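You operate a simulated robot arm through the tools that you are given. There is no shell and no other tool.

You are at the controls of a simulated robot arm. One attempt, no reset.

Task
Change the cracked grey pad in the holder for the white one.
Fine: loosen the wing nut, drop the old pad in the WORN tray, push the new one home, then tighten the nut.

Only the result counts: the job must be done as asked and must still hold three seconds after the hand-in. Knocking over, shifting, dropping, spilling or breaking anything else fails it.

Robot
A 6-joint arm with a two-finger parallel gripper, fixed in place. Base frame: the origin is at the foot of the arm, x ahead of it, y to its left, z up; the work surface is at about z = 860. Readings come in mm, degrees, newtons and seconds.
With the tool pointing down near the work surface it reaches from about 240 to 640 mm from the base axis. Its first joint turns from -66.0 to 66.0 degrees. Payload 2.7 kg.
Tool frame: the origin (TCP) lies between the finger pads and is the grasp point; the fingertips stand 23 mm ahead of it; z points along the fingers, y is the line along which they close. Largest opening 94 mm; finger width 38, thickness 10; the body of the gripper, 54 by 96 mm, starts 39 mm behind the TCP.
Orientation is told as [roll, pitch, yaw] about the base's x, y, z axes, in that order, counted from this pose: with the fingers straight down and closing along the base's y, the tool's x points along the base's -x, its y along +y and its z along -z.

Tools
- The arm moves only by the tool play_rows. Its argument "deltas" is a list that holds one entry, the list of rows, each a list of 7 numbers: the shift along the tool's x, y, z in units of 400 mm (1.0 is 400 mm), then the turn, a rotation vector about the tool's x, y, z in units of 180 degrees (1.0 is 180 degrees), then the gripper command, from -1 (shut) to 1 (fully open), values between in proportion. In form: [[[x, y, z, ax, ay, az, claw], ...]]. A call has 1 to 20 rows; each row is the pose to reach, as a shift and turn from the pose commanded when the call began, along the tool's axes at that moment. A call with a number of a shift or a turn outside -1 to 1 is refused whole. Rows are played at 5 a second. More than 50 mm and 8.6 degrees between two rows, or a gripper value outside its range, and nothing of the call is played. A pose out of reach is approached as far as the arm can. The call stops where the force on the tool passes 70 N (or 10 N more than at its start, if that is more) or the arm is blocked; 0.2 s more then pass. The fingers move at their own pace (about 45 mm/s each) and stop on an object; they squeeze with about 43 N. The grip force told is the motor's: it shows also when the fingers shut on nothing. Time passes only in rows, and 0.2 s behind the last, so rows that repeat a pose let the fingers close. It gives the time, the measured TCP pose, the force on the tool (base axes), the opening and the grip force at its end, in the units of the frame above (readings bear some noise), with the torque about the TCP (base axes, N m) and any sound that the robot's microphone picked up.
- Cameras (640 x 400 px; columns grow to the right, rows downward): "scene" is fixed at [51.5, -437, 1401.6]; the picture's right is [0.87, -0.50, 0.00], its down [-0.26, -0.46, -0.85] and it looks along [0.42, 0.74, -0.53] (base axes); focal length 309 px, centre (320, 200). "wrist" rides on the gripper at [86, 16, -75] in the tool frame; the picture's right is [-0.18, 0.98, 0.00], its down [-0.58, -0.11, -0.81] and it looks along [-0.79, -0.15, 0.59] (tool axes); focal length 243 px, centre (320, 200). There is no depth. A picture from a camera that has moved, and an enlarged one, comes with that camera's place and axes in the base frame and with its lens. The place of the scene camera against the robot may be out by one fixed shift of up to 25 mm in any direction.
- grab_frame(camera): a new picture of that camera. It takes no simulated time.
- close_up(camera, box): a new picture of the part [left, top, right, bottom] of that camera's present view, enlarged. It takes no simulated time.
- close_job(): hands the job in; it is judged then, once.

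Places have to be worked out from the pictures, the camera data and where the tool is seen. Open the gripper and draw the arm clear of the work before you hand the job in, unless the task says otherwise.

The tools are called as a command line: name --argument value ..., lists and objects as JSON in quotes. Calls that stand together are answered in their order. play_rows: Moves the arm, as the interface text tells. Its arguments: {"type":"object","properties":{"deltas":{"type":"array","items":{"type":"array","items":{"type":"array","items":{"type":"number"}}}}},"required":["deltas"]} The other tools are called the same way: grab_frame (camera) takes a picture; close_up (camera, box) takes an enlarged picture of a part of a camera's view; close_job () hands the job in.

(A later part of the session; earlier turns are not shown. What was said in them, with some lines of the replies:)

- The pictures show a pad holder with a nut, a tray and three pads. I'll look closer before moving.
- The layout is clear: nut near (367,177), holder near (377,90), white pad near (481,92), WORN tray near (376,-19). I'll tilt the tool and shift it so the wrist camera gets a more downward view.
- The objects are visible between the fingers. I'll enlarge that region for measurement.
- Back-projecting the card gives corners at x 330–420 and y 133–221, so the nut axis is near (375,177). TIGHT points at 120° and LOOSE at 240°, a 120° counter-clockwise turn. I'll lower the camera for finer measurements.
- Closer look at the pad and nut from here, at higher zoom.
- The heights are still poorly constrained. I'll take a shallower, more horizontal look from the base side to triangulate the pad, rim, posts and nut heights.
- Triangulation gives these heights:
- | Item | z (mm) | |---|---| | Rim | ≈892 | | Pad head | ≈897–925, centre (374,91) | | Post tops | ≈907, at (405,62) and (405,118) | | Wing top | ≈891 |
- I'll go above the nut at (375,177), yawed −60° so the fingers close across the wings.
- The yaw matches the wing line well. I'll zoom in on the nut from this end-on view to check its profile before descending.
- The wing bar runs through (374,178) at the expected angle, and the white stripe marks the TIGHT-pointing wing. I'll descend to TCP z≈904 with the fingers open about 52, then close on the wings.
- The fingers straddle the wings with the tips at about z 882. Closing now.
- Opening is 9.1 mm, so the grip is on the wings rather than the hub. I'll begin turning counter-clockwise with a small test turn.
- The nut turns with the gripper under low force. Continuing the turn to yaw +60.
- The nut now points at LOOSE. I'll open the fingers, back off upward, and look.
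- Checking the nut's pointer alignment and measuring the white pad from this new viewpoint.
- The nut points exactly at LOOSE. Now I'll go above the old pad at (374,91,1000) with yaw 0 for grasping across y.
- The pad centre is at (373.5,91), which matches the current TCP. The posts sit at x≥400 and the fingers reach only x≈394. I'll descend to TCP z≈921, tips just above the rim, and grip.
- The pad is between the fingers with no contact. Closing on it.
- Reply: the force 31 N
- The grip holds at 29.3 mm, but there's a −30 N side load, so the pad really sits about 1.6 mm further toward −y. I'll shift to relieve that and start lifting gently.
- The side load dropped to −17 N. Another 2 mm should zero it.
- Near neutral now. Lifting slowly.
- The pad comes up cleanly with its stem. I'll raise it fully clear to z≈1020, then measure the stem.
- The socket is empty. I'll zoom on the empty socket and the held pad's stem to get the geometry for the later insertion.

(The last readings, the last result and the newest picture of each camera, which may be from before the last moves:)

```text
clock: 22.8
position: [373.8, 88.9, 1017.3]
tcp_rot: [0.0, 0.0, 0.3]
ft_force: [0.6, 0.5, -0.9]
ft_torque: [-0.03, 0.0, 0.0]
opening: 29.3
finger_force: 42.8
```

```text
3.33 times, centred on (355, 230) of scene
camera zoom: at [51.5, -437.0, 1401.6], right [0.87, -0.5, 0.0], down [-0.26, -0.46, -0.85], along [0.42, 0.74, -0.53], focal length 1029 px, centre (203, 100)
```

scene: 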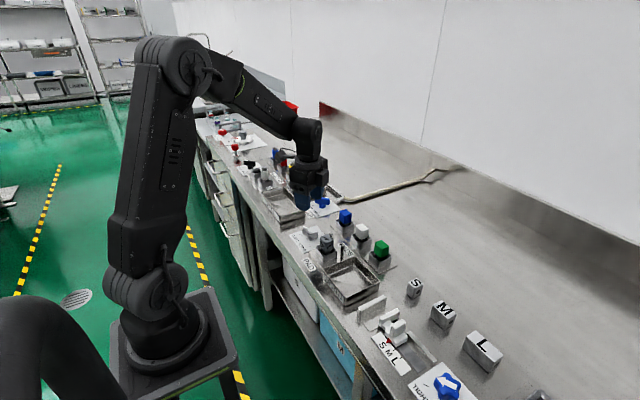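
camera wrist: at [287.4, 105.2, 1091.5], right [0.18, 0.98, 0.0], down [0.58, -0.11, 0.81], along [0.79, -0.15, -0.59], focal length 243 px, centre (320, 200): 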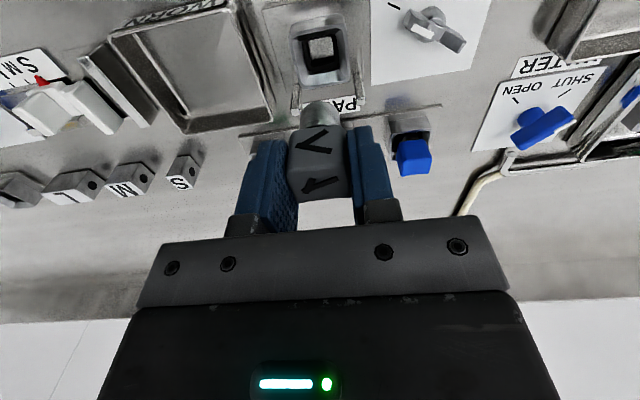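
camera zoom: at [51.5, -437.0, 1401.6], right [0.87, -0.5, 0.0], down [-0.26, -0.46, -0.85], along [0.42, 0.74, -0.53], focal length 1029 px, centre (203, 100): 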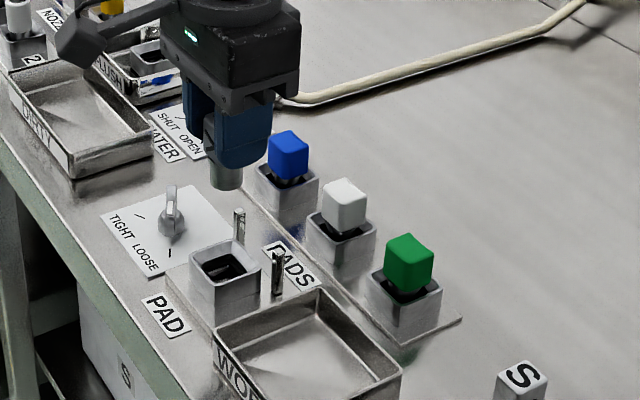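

The stem is a cylinder about 20 mm across and 23 mm long, and the socket has a chamfered lead-in centred near (375.5,90). The tray rim spans x 330–424 and y −62 to 39. I'll carry the pad to (377,−12) and lower it partway.

play_rows --deltas '[[[-0.002, -0.06, 0, 0, 0, 0, -1], [-0.004, -0.13, 0, 0, 0, 0, -1], [-0.006, -0.2, 0, 0, 0, 0, -1], [-0.0075, -0.2525, 0, 0, 0, 0, -1], [-0.0075, -0.2525, 0.08, 0, 0, 0, -1], [-0.0075, -0.2525, 0.16, 0, 0, 0, -1], [-0.0075, -0.2525, 0.21, 0, 0, 0, -1], [-0.0075, -0.2525, 0.21, 0, 0, 0, -1]]]'

close_up --camera "scene" --box '[290, 190, 410, 310]'

grab_frame --camera "wrist"

```text
clock: 24.6
position: [378.4, -12.8, 933.3]
tcp_rot: [0.1, 0.0, 0.2]
ft_force: [-0.9, -0.6, 0.0]
ft_torque: [-0.01, -0.01, 0.0]
opening: 29.3
finger_force: 43.1
```

```text
3.33 times, centred on (350, 250) of scene
camera zoom: at [51.5, -437.0, 1401.6], right [0.87, -0.5, 0.0], down [-0.26, -0.46, -0.85], along [0.42, 0.74, -0.53], focal length 1029 px, centre (220, 33)
```

zoom: 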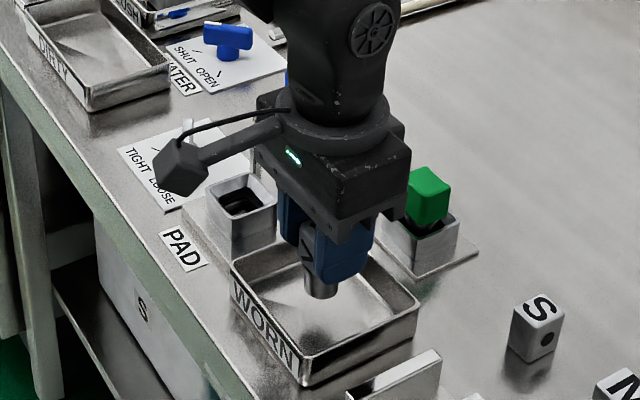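

```text
taken
camera wrist: at [290.8, 3.9, 1007.2], right [0.18, 0.98, 0.0], down [0.58, -0.11, 0.81], along [0.79, -0.15, -0.59], focal length 243 px, centre (320, 200)
```

wrist: 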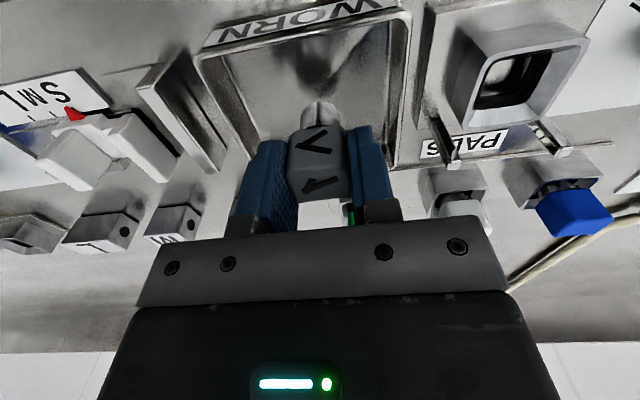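

The pad is over the tray interior. I'll lower to about 914 and check the contact force.

play_rows --deltas '[[[0, 0, 0.015, 0, 0, 0, -1], [0, 0, 0.03, 0, 0, 0, -1], [0, 0, 0.04, 0, 0, 0, -1], [0, 0, 0.047, 0, 0, 0, -1], [0, 0, 0.047, 0, 0, 0, -1]]]'

close_up --camera "scene" --box '[310, 210, 400, 290]'

```text
clock: 25.8
position: [377.1, -12.1, 915.6]
tcp_rot: [0.1, -0.1, 0.2]
ft_force: [-6.6, 1.6, 20.2]
ft_torque: [0.08, 0.29, -0.02]
opening: 29.3
finger_force: 43.1
```

```text
5.00 times, centred on (355, 250) of scene
camera zoom: at [51.1, -436.9, 1401.7], right [0.87, -0.5, 0.0], down [-0.26, -0.46, -0.85], along [0.42, 0.74, -0.53], focal length 1543 px, centre (145, -50)
```

zoom: 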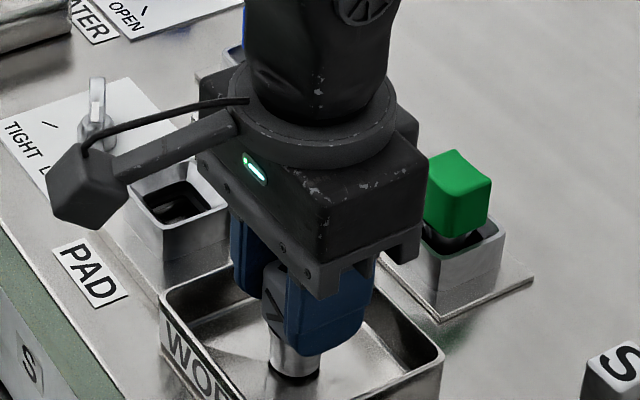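

The stem is touching the tray floor at 20 N. I'll back off 2 mm, release slowly, then rise.

play_rows --deltas '[[[0, 0, -0.005, 0, 0, 0, -1], [0, 0, -0.005, 0, 0, 0, -0.3], [0, 0, -0.005, 0, 0, 0, -0.2], [0, 0, -0.005, 0, 0, 0, 0], [0, 0, -0.005, 0, 0, 0, 0.1], [0, 0, -0.03, 0, 0, 0, 0.1], [0, 0, -0.08, 0, 0, 0, 0.1], [0, 0, -0.15, 0, 0, 0, 0.1], [0, 0, -0.24, 0, 0, 0, 0.1]]]'

close_up --camera "scene" --box '[290, 190, 410, 310]'

grab_frame --camera "wrist"

```text
clock: 27.8
position: [377.6, -11.8, 1011.4]
tcp_rot: [-0.1, 0.0, 0.3]
ft_force: [1.1, -1.1, -0.2]
ft_torque: [-0.01, 0.01, 0.0]
opening: 51.8
finger_force: 0.1
```

```text
3.33 times, centred on (350, 250) of scene
camera zoom: at [51.5, -437.0, 1401.6], right [0.87, -0.5, 0.0], down [-0.26, -0.46, -0.85], along [0.42, 0.74, -0.53], focal length 1029 px, centre (220, 33)
```

zoom: 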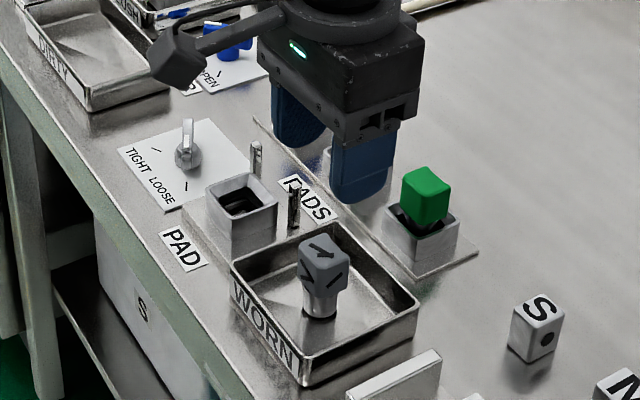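

```text
taken
camera wrist: at [290.4, 4.0, 1085.2], right [0.18, 0.98, 0.0], down [0.58, -0.11, 0.81], along [0.79, -0.15, -0.59], focal length 243 px, centre (320, 200)
```

wrist: 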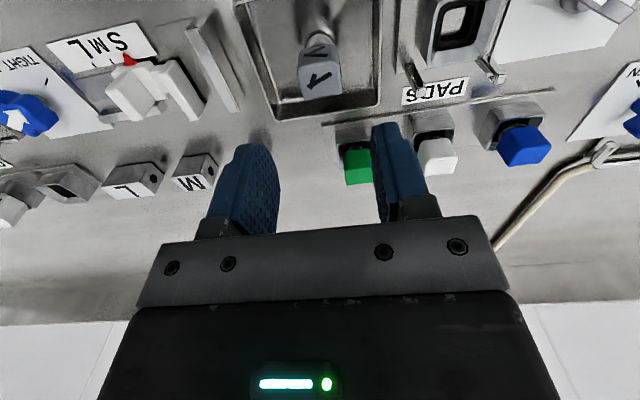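

The old pad stands upright inside the WORN tray. Now I'll move to about (430,95) to look at the white pad in its rack.

play_rows --deltas '[[[-0.04, 0.09, 0, 0, 0, 0, 0.1], [-0.085, 0.18, 0, 0, 0, 0, 0.1], [-0.13, 0.2675, 0, 0, 0, 0, 0.1], [-0.13, 0.2675, 0, 0, 0, 0, 0.1]]]'

grab_frame --camera "wrist"

close_up --camera "wrist" --box '[260, 70, 390, 200]'

```text
clock: 28.8
position: [429.6, 94.7, 1011.8]
tcp_rot: [0.0, 0.0, 0.1]
ft_force: [-0.3, 0.3, -0.1]
ft_torque: [0.01, 0.02, 0.01]
opening: 51.7
finger_force: 0.0
```

```text
taken
camera wrist: at [342.4, 111.2, 1085.7], right [0.18, 0.98, 0.0], down [0.58, -0.11, 0.81], along [0.79, -0.15, -0.59], focal length 243 px, centre (320, 200)
```

wrist: 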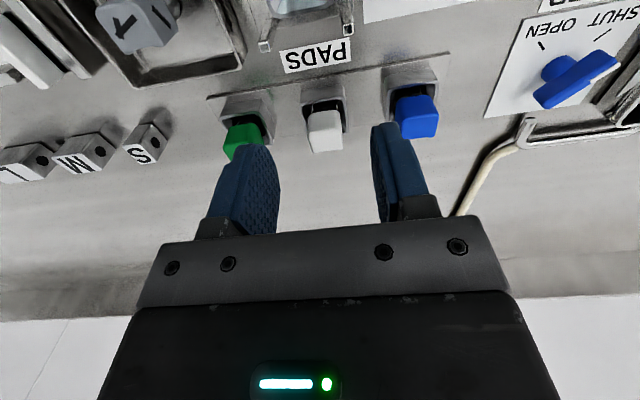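

```text
3.08 times, centred on (325, 135) of wrist
camera zoom: at [342.4, 111.2, 1085.7], right [0.18, 0.98, 0.0], down [0.58, -0.11, 0.81], along [0.79, -0.15, -0.59], focal length 746 px, centre (305, 400)
```

zoom: 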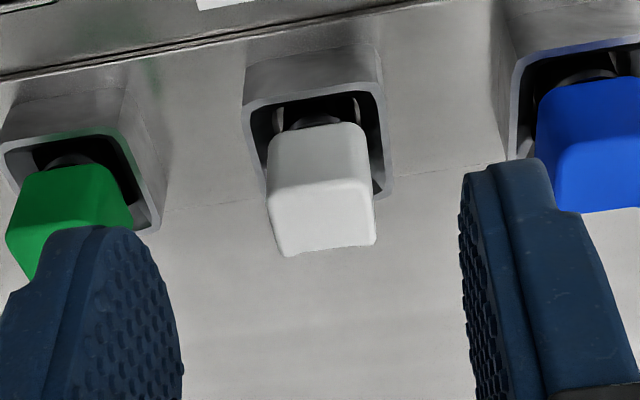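

The white pad triangulates to about (483,91). Its head top is near 918 and the rim near 885, 7 mm lower than the holder. Given the ~1 mm y bias seen earlier, I'll go over (483.5,90) and check.

play_rows --deltas '[[[-0.045, -0.004, 0, 0, 0, 0, 0.1], [-0.09, -0.008, 0, 0, 0, 0, 0.1], [-0.135, -0.012, 0, 0, 0, 0, 0.1], [-0.135, -0.012, 0.06, 0, 0, 0, 0.1], [-0.135, -0.012, 0.12, 0, 0, 0, 0.1], [-0.135, -0.012, 0.12, 0, 0, 0, 0.1]]]'

grab_frame --camera "wrist"

close_up --camera "wrist" --box '[260, 20, 390, 150]'

close_up --camera "scene" --box '[310, 180, 410, 280]'

```text
clock: 30.2
position: [483.4, 90.2, 963.6]
tcp_rot: [0.0, 0.0, 0.2]
ft_force: [-1.0, 0.1, -0.5]
ft_torque: [-0.01, -0.02, -0.02]
opening: 51.9
finger_force: 0.1
```

```text
taken
camera wrist: at [396.2, 105.8, 1036.8], right [0.18, 0.98, 0.0], down [0.58, -0.11, 0.81], along [0.79, -0.15, -0.59], focal length 243 px, centre (320, 200)
```

wrist: 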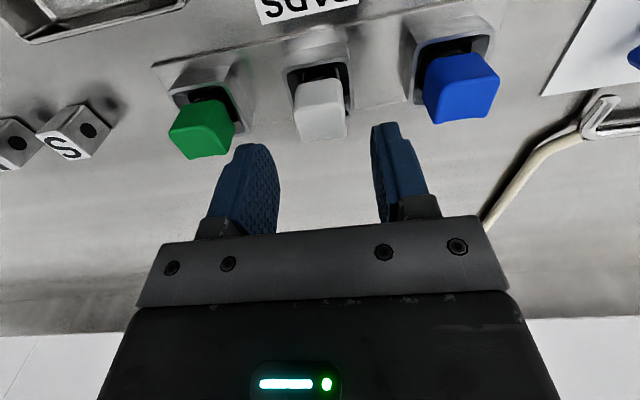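

```text
3.08 times, centred on (325, 85) of wrist
camera zoom: at [396.2, 105.8, 1036.8], right [0.18, 0.98, 0.0], down [0.58, -0.11, 0.81], along [0.79, -0.15, -0.59], focal length 746 px, centre (305, 554)
```

zoom: 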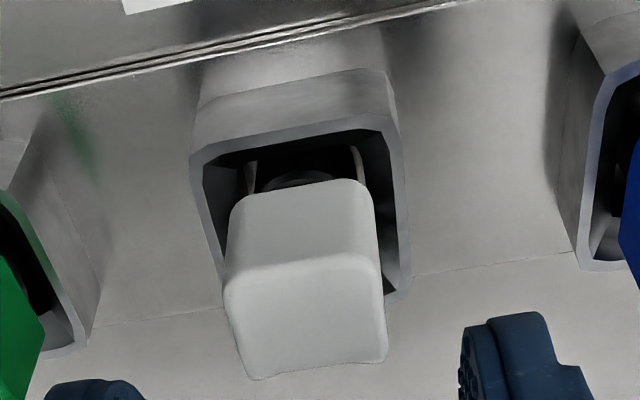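

```text
4.00 times, centred on (360, 230) of scene
camera zoom: at [51.5, -437.0, 1401.6], right [0.87, -0.5, 0.0], down [-0.26, -0.46, -0.85], along [0.42, 0.74, -0.53], focal length 1235 px, centre (160, 80)
```

zoom: 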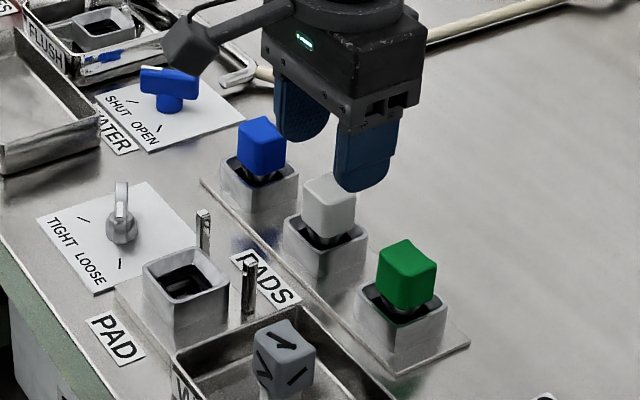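

The refined white pad position is about (484.3,90), top near 917.5. I'll nudge 0.8 mm in x and descend to TCP z≈914.5.

play_rows --deltas '[[[-0.002, 0, 0.05, 0, 0, 0, 0.1], [-0.002, 0, 0.085, 0, 0, 0, 0.1], [-0.002, 0, 0.105, 0, 0, 0, 0.1], [-0.002, 0, 0.1215, 0, 0, 0, 0.1], [-0.002, 0, 0.1215, 0, 0, 0, 0.1]]]'

close_up --camera "scene" --box '[310, 180, 410, 280]'

grab_frame --camera "wrist"

```text
clock: 31.4
position: [483.5, 90.2, 913.5]
tcp_rot: [0.0, 0.0, 0.2]
ft_force: [-0.8, 0.0, 0.0]
ft_torque: [-0.02, 0.01, -0.01]
opening: 51.6
finger_force: 0.1
```

```text
4.00 times, centred on (360, 230) of scene
camera zoom: at [51.5, -437.0, 1401.6], right [0.87, -0.5, 0.0], down [-0.26, -0.46, -0.85], along [0.42, 0.74, -0.53], focal length 1235 px, centre (160, 80)
```

zoom: 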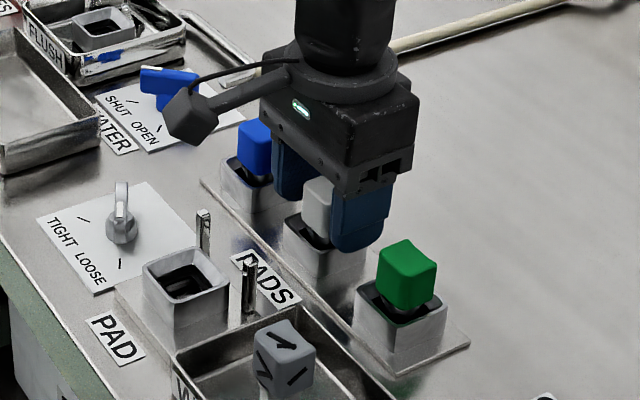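

```text
taken
camera wrist: at [397.3, 105.8, 987.6], right [0.18, 0.98, 0.0], down [0.58, -0.11, 0.81], along [0.79, -0.15, -0.59], focal length 243 px, centre (320, 200)
```

wrist: 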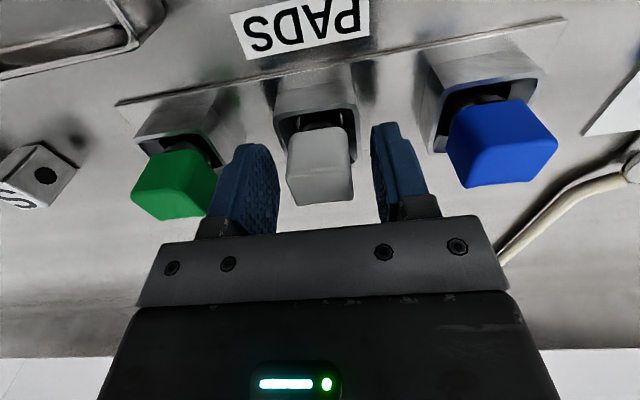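

The pad is centred between the fingers. Closing.

play_rows --deltas '[[[0, 0, 0, 0, 0, 0, -0.2], [0, 0, 0, 0, 0, 0, -0.4], [0, 0, 0, 0, 0, 0, -0.7], [0, 0, 0, 0, 0, 0, -1], [0, 0, 0, 0, 0, 0, -1]]]'

grab_frame --camera "wrist"

```text
clock: 32.6
position: [484.4, 89.6, 913.6]
tcp_rot: [0.0, 0.0, 0.2]
ft_force: [0.9, -0.1, 1.1]
ft_torque: [-0.02, 0.0, 0.0]
opening: 29.2
finger_force: 43.2
```

```text
taken
camera wrist: at [397.3, 105.8, 987.7], right [0.18, 0.98, 0.0], down [0.58, -0.11, 0.81], along [0.79, -0.15, -0.59], focal length 243 px, centre (320, 200)
```

wrist: 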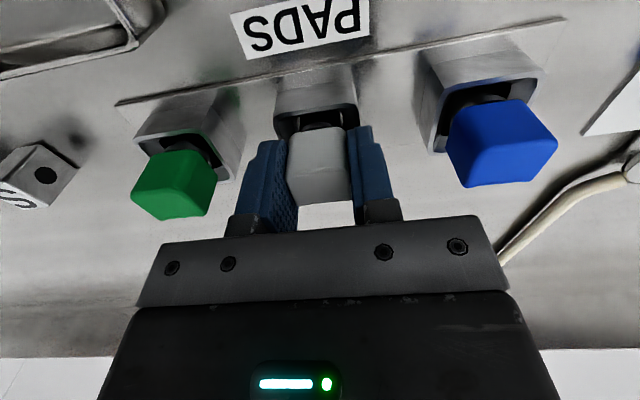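

Firm grip with no side load. Lifting the white pad clear.

play_rows --deltas '[[[0, 0, -0.015, 0, 0, 0, -1], [0, 0, -0.03, 0, 0, 0, -1], [0, 0, -0.05, 0, 0, 0, -1], [0, 0, -0.09, 0, 0, 0, -1], [0, 0, -0.15, 0, 0, 0, -1], [0, 0, -0.22, 0, 0, 0, -1], [0, 0, -0.25, 0, 0, 0, -1], [0, 0, -0.25, 0, 0, 0, -1]]]'

grab_frame --camera "wrist"

close_up --camera "wrist" --box '[260, 80, 380, 210]'

close_up --camera "scene" --box '[310, 160, 410, 280]'

```text
clock: 34.4
position: [484.1, 89.3, 1015.3]
tcp_rot: [0.1, 0.1, 0.1]
ft_force: [0.0, 0.0, -0.4]
ft_torque: [0.0, -0.02, -0.02]
opening: 29.5
finger_force: 43.0
```

```text
taken
camera wrist: at [397.0, 106.2, 1088.5], right [0.18, 0.98, 0.0], down [0.58, -0.11, 0.81], along [0.79, -0.15, -0.59], focal length 243 px, centre (320, 200)
```

wrist: 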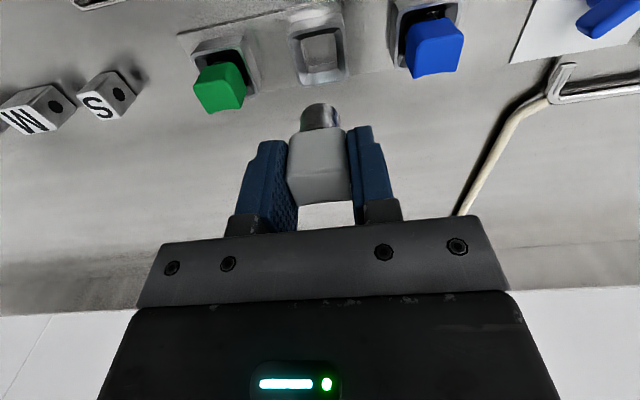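

```text
3.08 times, centred on (320, 145) of wrist
camera zoom: at [397.0, 106.2, 1088.5], right [0.18, 0.98, 0.0], down [0.58, -0.11, 0.81], along [0.79, -0.15, -0.59], focal length 746 px, centre (320, 369)
```

zoom: 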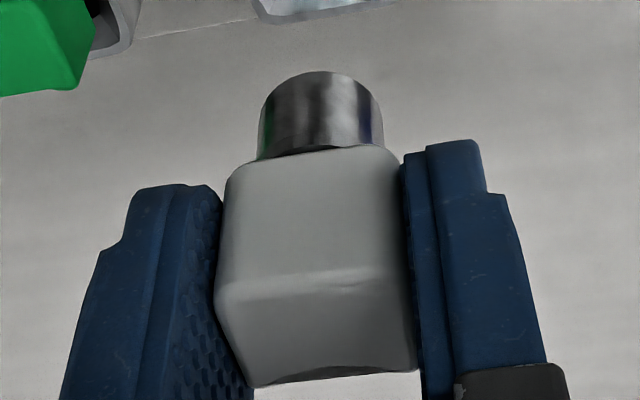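

```text
3.33 times, centred on (360, 220) of scene
camera zoom: at [51.5, -437.0, 1401.6], right [0.87, -0.5, 0.0], down [-0.26, -0.46, -0.85], along [0.42, 0.74, -0.53], focal length 1029 px, centre (187, 133)
```

zoom: 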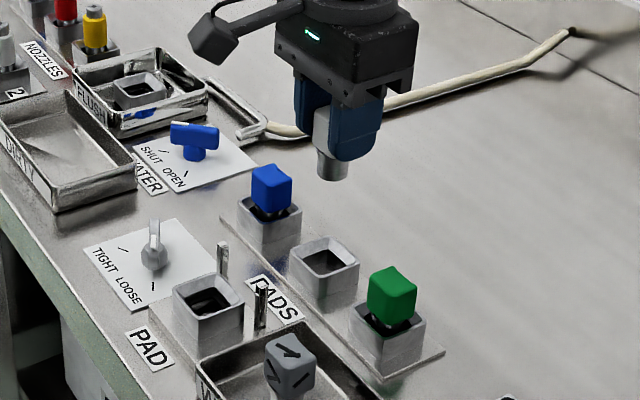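

The white pad is held squarely, stem down. I'll carry it over the holder at about (374.3,89.5), lower to just above the rim, and check alignment.

play_rows --deltas '[[[0.09, 0, 0, 0, 0, 0, -1], [0.18, 0, 0, 0, 0, 0, -1], [0.2742, -0.001, 0, 0, 0, 0, -1], [0.2742, -0.001, 0.05, 0, 0, 0, -1], [0.2742, -0.001, 0.1, 0, 0, 0, -1], [0.2742, -0.001, 0.155, 0, 0, 0, -1], [0.2742, -0.001, 0.155, 0, 0, 0, -1]]]'

grab_frame --camera "wrist"

close_up --camera "wrist" --box '[260, 30, 380, 150]'

close_up --camera "scene" --box '[300, 200, 380, 270]'

```text
clock: 36.0
position: [374.1, 88.4, 951.6]
tcp_rot: [0.0, 0.0, 0.1]
ft_force: [0.7, -0.5, -0.5]
ft_torque: [0.01, -0.01, 0.01]
opening: 29.2
finger_force: 42.8
```

```text
taken
camera wrist: at [287.6, 105.4, 1025.9], right [0.18, 0.98, 0.0], down [0.58, -0.11, 0.81], along [0.79, -0.15, -0.59], focal length 243 px, centre (320, 200)
```

wrist: 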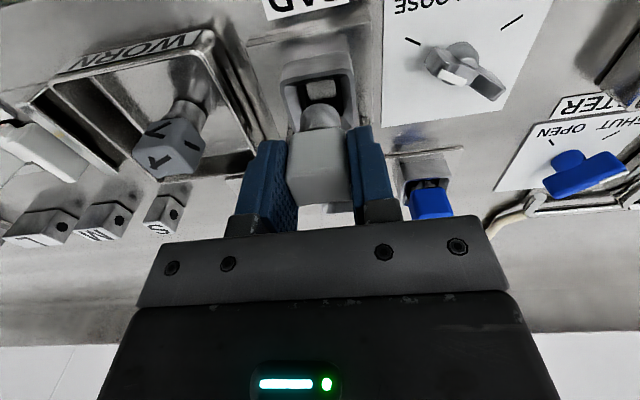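

```text
3.33 times, centred on (320, 90) of wrist
camera zoom: at [287.6, 105.4, 1025.9], right [0.18, 0.98, 0.0], down [0.58, -0.11, 0.81], along [0.79, -0.15, -0.59], focal length 809 px, centre (320, 567)
```

zoom: 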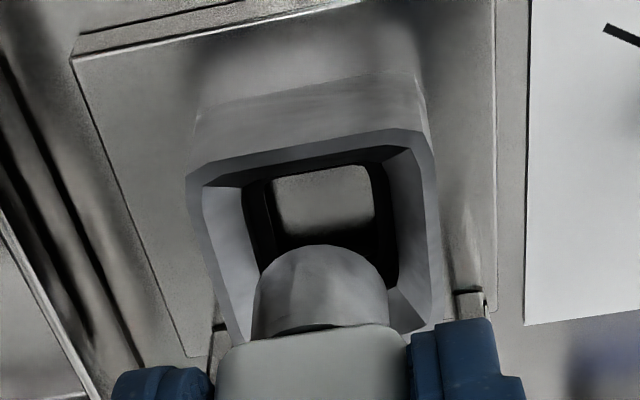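

```text
5.71 times, centred on (340, 235) of scene
camera zoom: at [51.5, -437.0, 1401.6], right [0.87, -0.5, 0.0], down [-0.26, -0.46, -0.85], along [0.42, 0.74, -0.53], focal length 1764 px, centre (206, 0)
```

zoom: 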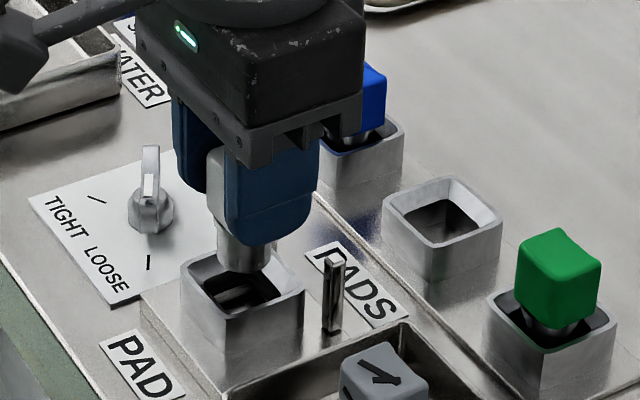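

The stem lines up with the socket in y and is close in x. I'll lower slowly and watch the forces.

play_rows --deltas '[[[0, 0, 0.0075, 0, 0, 0, -1], [0, 0, 0.015, 0, 0, 0, -1], [0, 0, 0.0225, 0, 0, 0, -1], [0, 0, 0.03, 0, 0, 0, -1], [0, 0, 0.0375, 0, 0, 0, -1]]]'

close_up --camera "wrist" --box '[260, 30, 380, 150]'

```text
clock: 37.2
position: [374.5, 89.8, 937.0]
tcp_rot: [0.0, 0.0, 0.2]
ft_force: [0.2, 0.1, -0.5]
ft_torque: [-0.01, 0.02, -0.01]
opening: 29.2
finger_force: 42.7
```

```text
3.33 times, centred on (320, 90) of wrist
camera zoom: at [287.4, 105.3, 1010.9], right [0.18, 0.98, 0.0], down [0.58, -0.11, 0.81], along [0.79, -0.15, -0.59], focal length 809 px, centre (320, 567)
```

zoom: 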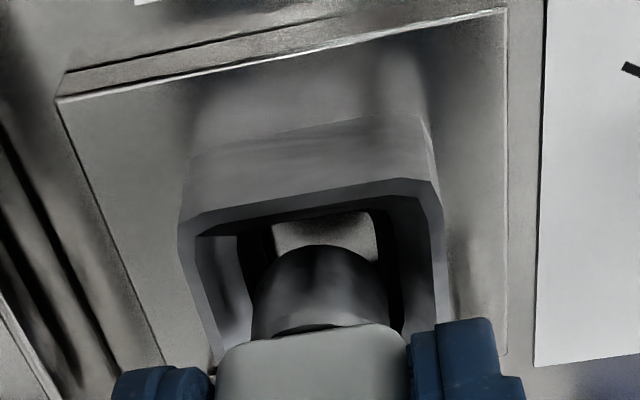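

The stem is in the funnel with no contact. Continuing down in small steps toward home height (~921).

play_rows --deltas '[[[0, 0, 0.006, 0, 0, 0, -1], [0, 0, 0.012, 0, 0, 0, -1], [0, 0, 0.018, 0, 0, 0, -1], [0, 0, 0.024, 0, 0, 0, -1], [0, 0, 0.03, 0, 0, 0, -1], [0, 0, 0.035, 0, 0, 0, -1]]]'

grab_frame --camera "wrist"

close_up --camera "scene" --box '[300, 200, 380, 270]'

```text
clock: 38.6
position: [375.1, 89.7, 922.7]
tcp_rot: [0.1, 0.1, 0.1]
ft_force: [-0.6, -0.1, -1.1]
ft_torque: [-0.01, -0.02, -0.01]
opening: 29.0
finger_force: 43.2
```

```text
taken
camera wrist: at [287.3, 105.6, 996.8], right [0.18, 0.98, 0.0], down [0.58, -0.11, 0.81], along [0.79, -0.15, -0.59], focal length 243 px, centre (320, 200)
```

wrist: 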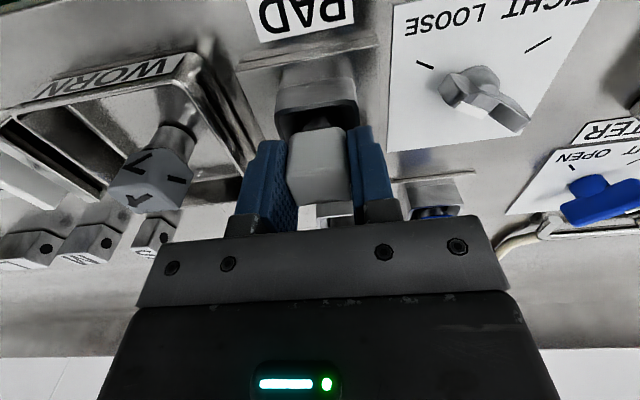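

```text
5.71 times, centred on (340, 235) of scene
camera zoom: at [51.5, -437.0, 1401.6], right [0.87, -0.5, 0.0], down [-0.26, -0.46, -0.85], along [0.42, 0.74, -0.53], focal length 1764 px, centre (206, 0)
```

zoom: 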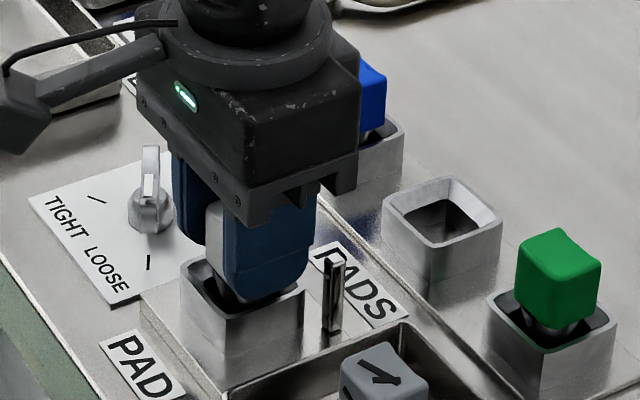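

Still no contact at 922.7. I'll step down up to 4 mm more, tips still above the rim, to feel the bottom.

play_rows --deltas '[[[0, 0, 0.003, 0, 0, 0, -1], [0, 0, 0.006, 0, 0, 0, -1], [0, 0, 0.01, 0, 0, 0, -1], [0, 0, 0.01, 0, 0, 0, -1]]]'

```text
clock: 39.6
position: [374.8, 89.2, 920.9]
tcp_rot: [0.0, -0.1, 0.3]
ft_force: [-10.7, -1.0, 34.9]
ft_torque: [-0.11, 0.52, 0.0]
opening: 29.4
finger_force: 43.1
```

Contact at 35 N with TCP near 920.9, which matches the expected home depth. I'll press about 1.5 mm more to see whether it's a hard stop.

play_rows --deltas '[[[0, 0, 0.002, 0, 0, 0, -1], [0, 0, 0.004, 0, 0, 0, -1], [0, 0, 0.004, 0, 0, 0, -1]]]'

grab_frame --camera "wrist"

```text
clock: 40.4
position: [375.0, 88.8, 921.2]
tcp_rot: [0.0, -0.3, 0.2]
ft_force: [-16.6, -5.3, 58.8]
ft_torque: [-0.2, 0.73, -0.04]
opening: 29.3
finger_force: 43.0
```

```text
taken
camera wrist: at [287.3, 105.2, 993.9], right [0.18, 0.98, 0.0], down [0.58, -0.11, 0.81], along [0.8, -0.14, -0.59], focal length 243 px, centre (320, 200)
```

wrist: 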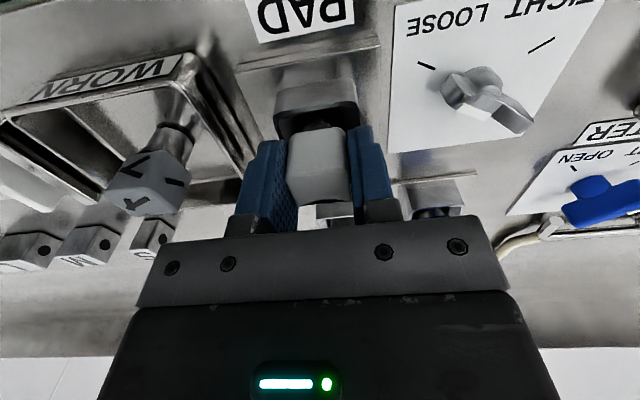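

A hard stop at 59 N with no more travel, so the pad is seated. I'll unload the vertical force, release, and raise slightly to check its height.

play_rows --deltas '[[[0, 0, -0.005, 0, 0, 0, -1], [0, 0, -0.009, 0, 0, 0, -1], [0, 0, -0.009, 0, 0, 0, -0.3], [0, 0, -0.009, 0, 0, 0, -0.1], [0, 0, -0.009, 0, 0, 0, 0.1], [0, 0, -0.009, 0, 0, 0, 0.1], [0, 0, -0.04, 0, 0, 0, 0.1], [0, 0, -0.1, 0, 0, 0, 0.1], [0, 0, -0.2, 0, 0, 0, 0.1], [0, 0, -0.2, 0, 0, 0, 0.1]]]'

grab_frame --camera "wrist"

close_up --camera "wrist" --box '[230, 0, 410, 120]'

close_up --camera "scene" --box '[295, 220, 345, 260]'

```text
clock: 42.6
position: [374.8, 89.6, 998.0]
tcp_rot: [0.0, 0.0, 0.2]
ft_force: [-0.1, 0.4, 0.1]
ft_torque: [0.02, -0.01, 0.01]
opening: 51.4
finger_force: 0.1
```

```text
taken
camera wrist: at [287.7, 105.5, 1072.1], right [0.18, 0.98, 0.0], down [0.58, -0.11, 0.81], along [0.79, -0.15, -0.59], focal length 243 px, centre (320, 200)
```

wrist: 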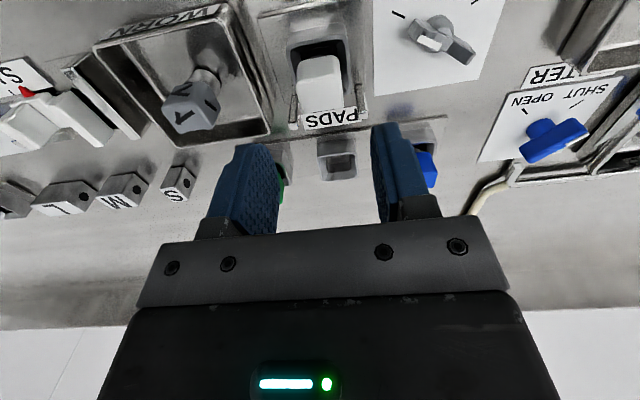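

```text
3.33 times, centred on (320, 60) of wrist
camera zoom: at [287.7, 105.5, 1072.1], right [0.18, 0.98, 0.0], down [0.58, -0.11, 0.81], along [0.79, -0.15, -0.59], focal length 809 px, centre (320, 667)
```

zoom: 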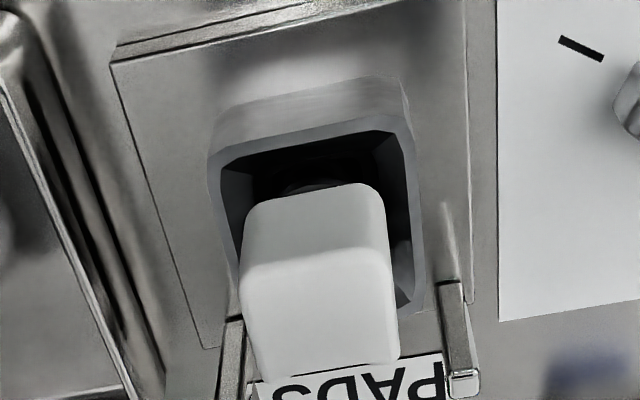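

```text
10.00 times, centred on (320, 240) of scene
camera zoom: at [51.5, -437.0, 1401.6], right [0.87, -0.5, 0.0], down [-0.26, -0.46, -0.85], along [0.42, 0.74, -0.53], focal length 3087 px, centre (320, -200)
```

zoom: 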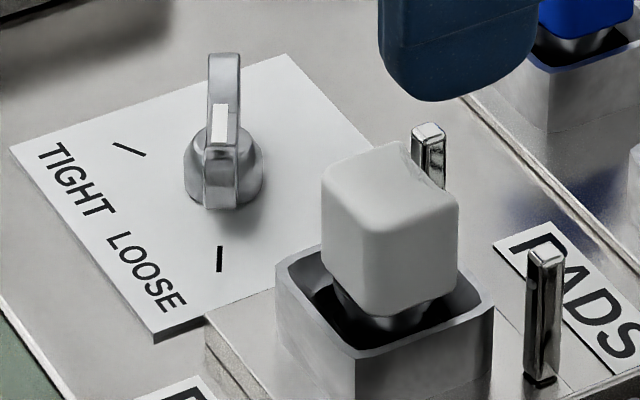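

The white pad sits at the same height and position as the old one did. Next I'll move above the nut with yaw +60 to match its LOOSE orientation.

play_rows --deltas '[[[0, 0.03, 0, 0, 0, -0.042, 0.1], [0, 0.06, 0, 0, 0, -0.083, 0.1], [0, 0.09, 0, 0, 0, -0.125, 0.1], [0, 0.12, 0, 0, 0, -0.167, 0.1], [0, 0.15, 0, 0, 0, -0.208, 0.1], [0, 0.18, 0, 0, 0, -0.25, 0.1], [0, 0.2, 0, 0, 0, -0.292, 0.1], [-0.0008, 0.2208, 0, 0, 0, -0.333, 0.1], [-0.0008, 0.2208, 0, 0, 0, -0.333, 0.1]]]'

grab_frame --camera "wrist"

close_up --camera "wrist" --box '[260, 0, 400, 110]'

```text
clock: 44.6
position: [374.7, 177.6, 997.9]
tcp_rot: [0.0, 0.1, 60.1]
ft_force: [0.5, -0.9, -0.8]
ft_torque: [-0.01, 0.01, 0.0]
opening: 51.8
finger_force: 0.2
```

```text
taken
camera wrist: at [317.1, 110.8, 1071.4], right [-0.76, 0.65, 0.0], down [0.38, 0.45, 0.81], along [0.52, 0.61, -0.59], focal length 243 px, centre (320, 200)
```

wrist: 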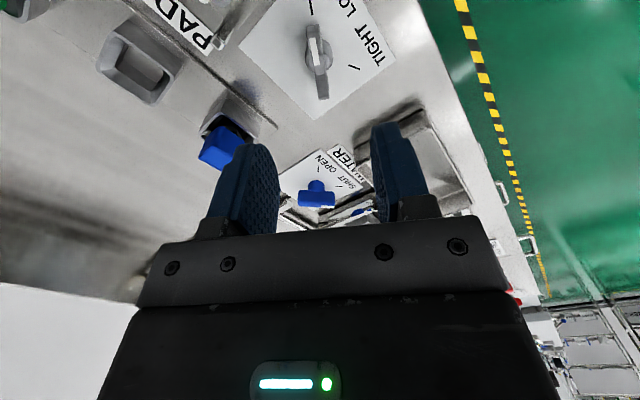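

```text
3.64 times, centred on (330, 55) of wrist
camera zoom: at [317.1, 110.8, 1071.4], right [-0.76, 0.65, 0.0], down [0.38, 0.45, 0.81], along [0.52, 0.61, -0.59], focal length 882 px, centre (284, 727)
```

zoom: 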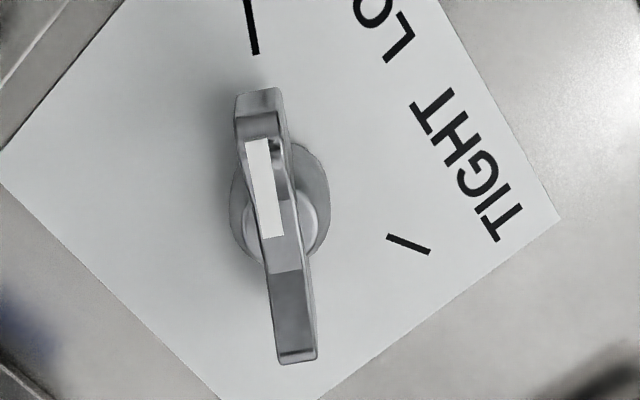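

Aligned over the nut. I'll descend to TCP z≈904.5 and close on the wings as before.

play_rows --deltas '[[[0, 0, 0.08, 0, 0, 0, 0.1], [0, 0, 0.15, 0, 0, 0, 0.1], [0, 0, 0.19, 0, 0, 0, 0.1], [0, 0, 0.215, 0, 0, 0, 0.1], [0, 0, 0.233, 0, 0, 0, 0.1], [0, 0, 0.233, 0, 0, 0, -0.4], [0, 0, 0.233, 0, 0, 0, -0.6], [0, 0, 0.233, 0, 0, 0, -0.8], [0, 0, 0.233, 0, 0, 0, -1], [0, 0, 0.233, 0, 0, 0, -1], [0, 0, 0.233, 0, 0, 0, -1]]]'

grab_frame --camera "wrist"

```text
clock: 47.0
position: [374.1, 177.7, 904.6]
tcp_rot: [0.0, 0.0, 60.0]
ft_force: [8.2, -6.3, -4.9]
ft_torque: [0.02, -0.23, -0.09]
opening: 8.9
finger_force: 45.0
```

```text
taken
camera wrist: at [317.5, 110.5, 978.2], right [-0.76, 0.65, 0.0], down [0.38, 0.45, 0.81], along [0.52, 0.61, -0.59], focal length 243 px, centre (320, 200)
```

wrist: 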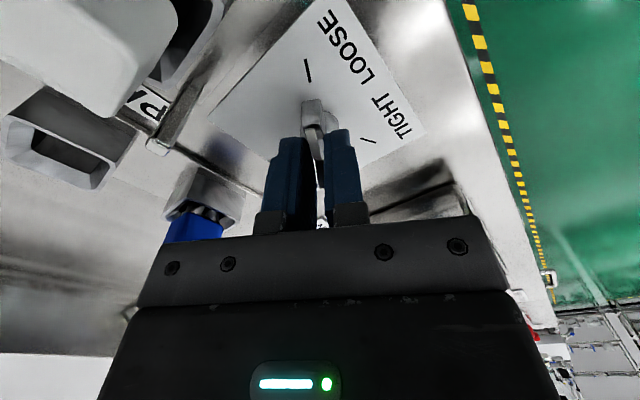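

Gripped at 8.9 mm. Turning clockwise 120° back to TIGHT.

play_rows --deltas '[[[0, 0, 0, 0, 0, 0.04, -1], [0, 0, 0, 0, 0, 0.08, -1], [0, 0, 0, 0, 0, 0.12, -1], [0, 0, 0, 0, 0, 0.16, -1], [0, 0, 0, 0, 0, 0.2, -1], [0, 0, 0, 0, 0, 0.24, -1], [0, 0, 0, 0, 0, 0.28, -1], [0, 0, 0, 0, 0, 0.32, -1], [0, 0, 0, 0, 0, 0.36, -1], [0, 0, 0, 0, 0, 0.4, -1], [0, 0, 0, 0, 0, 0.44, -1], [0, 0, 0, 0, 0, 0.48, -1], [0, 0, 0, 0, 0, 0.52, -1], [0, 0, 0, 0, 0, 0.56, -1], [0, 0, 0, 0, 0, 0.6, -1], [0, 0, 0, 0, 0, 0.635, -1], [0, 0, 0, 0, 0, 0.667, -1], [0, 0, 0, 0, 0, 0.667, -1]]]'

grab_frame --camera "wrist"

```text
clock: 50.8
position: [374.2, 176.3, 904.1]
tcp_rot: [-0.1, -0.1, -60.0]
ft_force: [18.3, -21.1, 2.4]
ft_torque: [-0.53, -0.37, 0.04]
opening: 8.8
finger_force: 45.1
```

```text
taken
camera wrist: at [345.4, 259.7, 978.1], right [0.94, 0.33, 0.0], down [0.2, -0.56, 0.81], along [0.27, -0.76, -0.59], focal length 243 px, centre (320, 200)
```

wrist: 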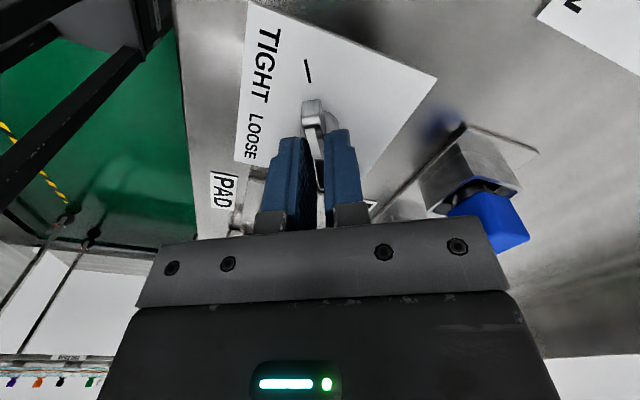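

The nut is back at the TIGHT mark, with the same view as at the start. I'll nudge 2.5° more to feel for the end stop.

play_rows --deltas '[[[0, 0, 0, 0, 0, 0.007, -1], [0, 0, 0, 0, 0, 0.014, -1], [0, 0, 0, 0, 0, 0.014, -1]]]'

```text
clock: 51.6
position: [376.3, 176.5, 902.6]
tcp_rot: [-0.1, 0.0, -62.2]
ft_force: [14.3, -21.8, 2.6]
ft_torque: [0.16, 0.05, 1.71]
opening: 9.0
finger_force: 44.7
```

The torque rose to 1.7 N·m, so the nut is against its tight stop. Releasing and rising to inspect.

play_rows --deltas '[[[0, 0, 0, 0, 0, -0.006, -1], [0, 0, 0, 0, 0, -0.006, -0.5], [0, 0, 0, 0, 0, -0.006, 0.1], [0, 0, 0, 0, 0, -0.006, 0.1], [0, 0, 0, 0, 0, -0.006, 0.1], [0, 0, -0.06, 0, 0, -0.006, 0.1], [0, 0, -0.14, 0, 0, -0.006, 0.1], [0, 0, -0.24, 0, 0, -0.006, 0.1], [0, 0, -0.24, 0, 0, -0.006, 0.1]]]'

grab_frame --camera "wrist"

close_up --camera "wrist" --box '[260, 0, 380, 120]'

close_up --camera "scene" --box '[270, 190, 410, 310]'

```text
clock: 53.6
position: [374.2, 176.3, 1000.9]
tcp_rot: [0.0, -0.1, -61.4]
ft_force: [0.0, 0.6, -0.7]
ft_torque: [0.01, -0.02, 0.01]
opening: 51.9
finger_force: 0.0
```

```text
taken
camera wrist: at [346.9, 261.3, 1074.6], right [0.95, 0.31, 0.0], down [0.18, -0.56, 0.81], along [0.25, -0.77, -0.59], focal length 243 px, centre (320, 200)
```

wrist: 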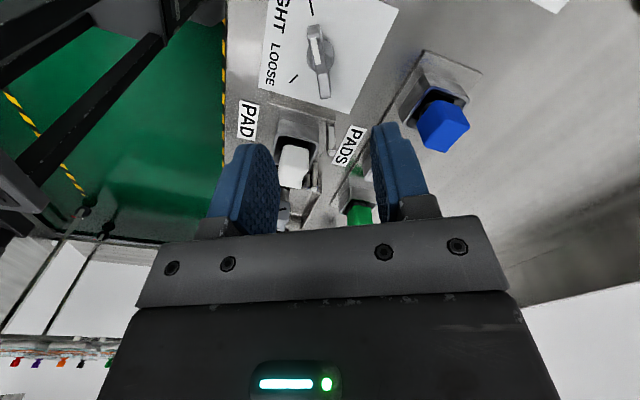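

```text
3.33 times, centred on (320, 60) of wrist
camera zoom: at [346.9, 261.3, 1074.6], right [0.95, 0.31, 0.0], down [0.18, -0.56, 0.81], along [0.25, -0.77, -0.59], focal length 809 px, centre (320, 667)
```

zoom: 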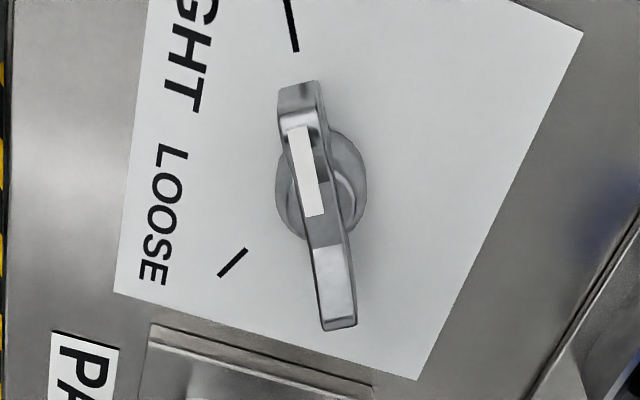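

```text
3.33 times, centred on (340, 250) of scene
camera zoom: at [51.5, -437.0, 1401.6], right [0.87, -0.5, 0.0], down [-0.26, -0.46, -0.85], along [0.42, 0.74, -0.53], focal length 1029 px, centre (253, 33)
```

zoom: 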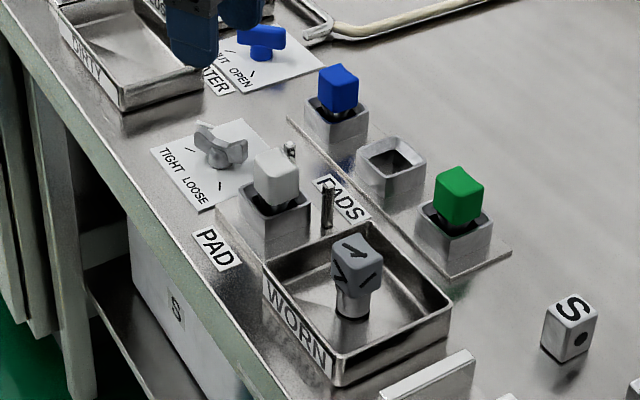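

The nut is at TIGHT, the white pad is seated and the old pad is in the WORN tray. I'll raise the arm well clear with the gripper open.

play_rows --deltas '[[[0, 0, -0.1, 0, 0, 0, 1], [0, 0, -0.2, 0, 0, 0.0, 1], [0, 0, -0.3, 0, 0, 0, 1], [0, 0, -0.4, 0, 0, 0, 1], [0, 0, -0.46, 0, 0, 0, 1], [0, 0, -0.46, 0, 0, 0, 1]]]'

grab_frame --camera "scene"

close_up --camera "scene" --box '[290, 200, 400, 310]'

```text
clock: 55.0
position: [374.8, 177.6, 1185.1]
tcp_rot: [0.0, 0.0, -61.5]
ft_force: [-0.3, 0.2, -0.7]
ft_torque: [-0.01, -0.04, 0.02]
opening: 94.5
finger_force: 0.2
```

```text
taken
```

scene: 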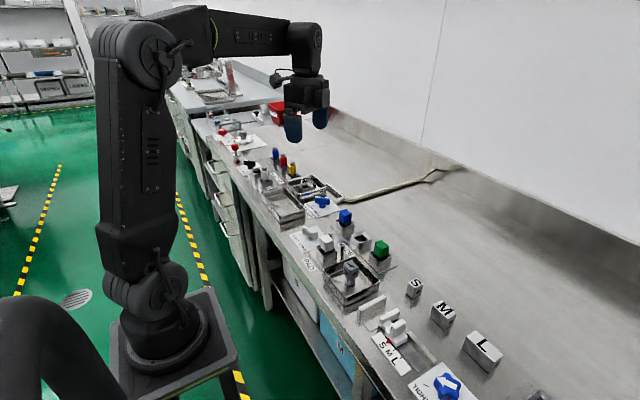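

```text
3.64 times, centred on (345, 255) of scene
camera zoom: at [51.5, -437.0, 1401.6], right [0.87, -0.5, 0.0], down [-0.26, -0.46, -0.85], along [0.42, 0.74, -0.53], focal length 1122 px, centre (229, 0)
```

zoom: 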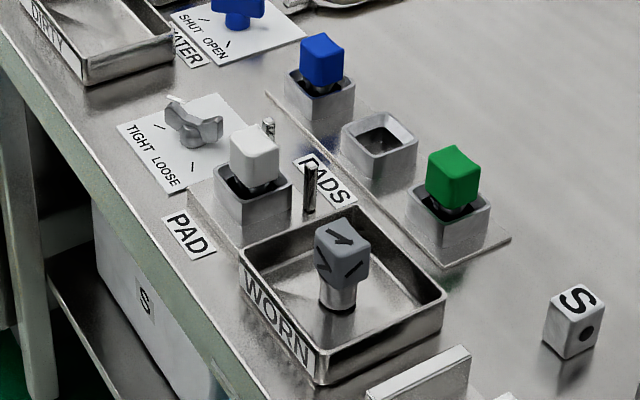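

Everything is in place: white pad in the holder, nut tight, grey pad in the WORN tray, nothing else disturbed, arm clear and gripper open. Handing in.

close_job

```text
The job is handed in.
```

The white pad is in the holder, the wing nut is back at TIGHT, and the cracked grey pad is standing upright in the WORN tray. I've handed the job in, but the tool only confirmed it was received, so I don't have the verdict.

- **Wing nut:** I turned it 120° to LOOSE for the swap and back afterwards. At the end it came up against its tight stop at about 1.7 N·m.
- **White pad:** It bottomed out in the holder. Pressing at about 59 N moved it no further, and it sits at the same height the old pad did.
- **Everything else:** The final picture shows nothing else moved or knocked over. The arm is raised well clear with the gripper fully open.
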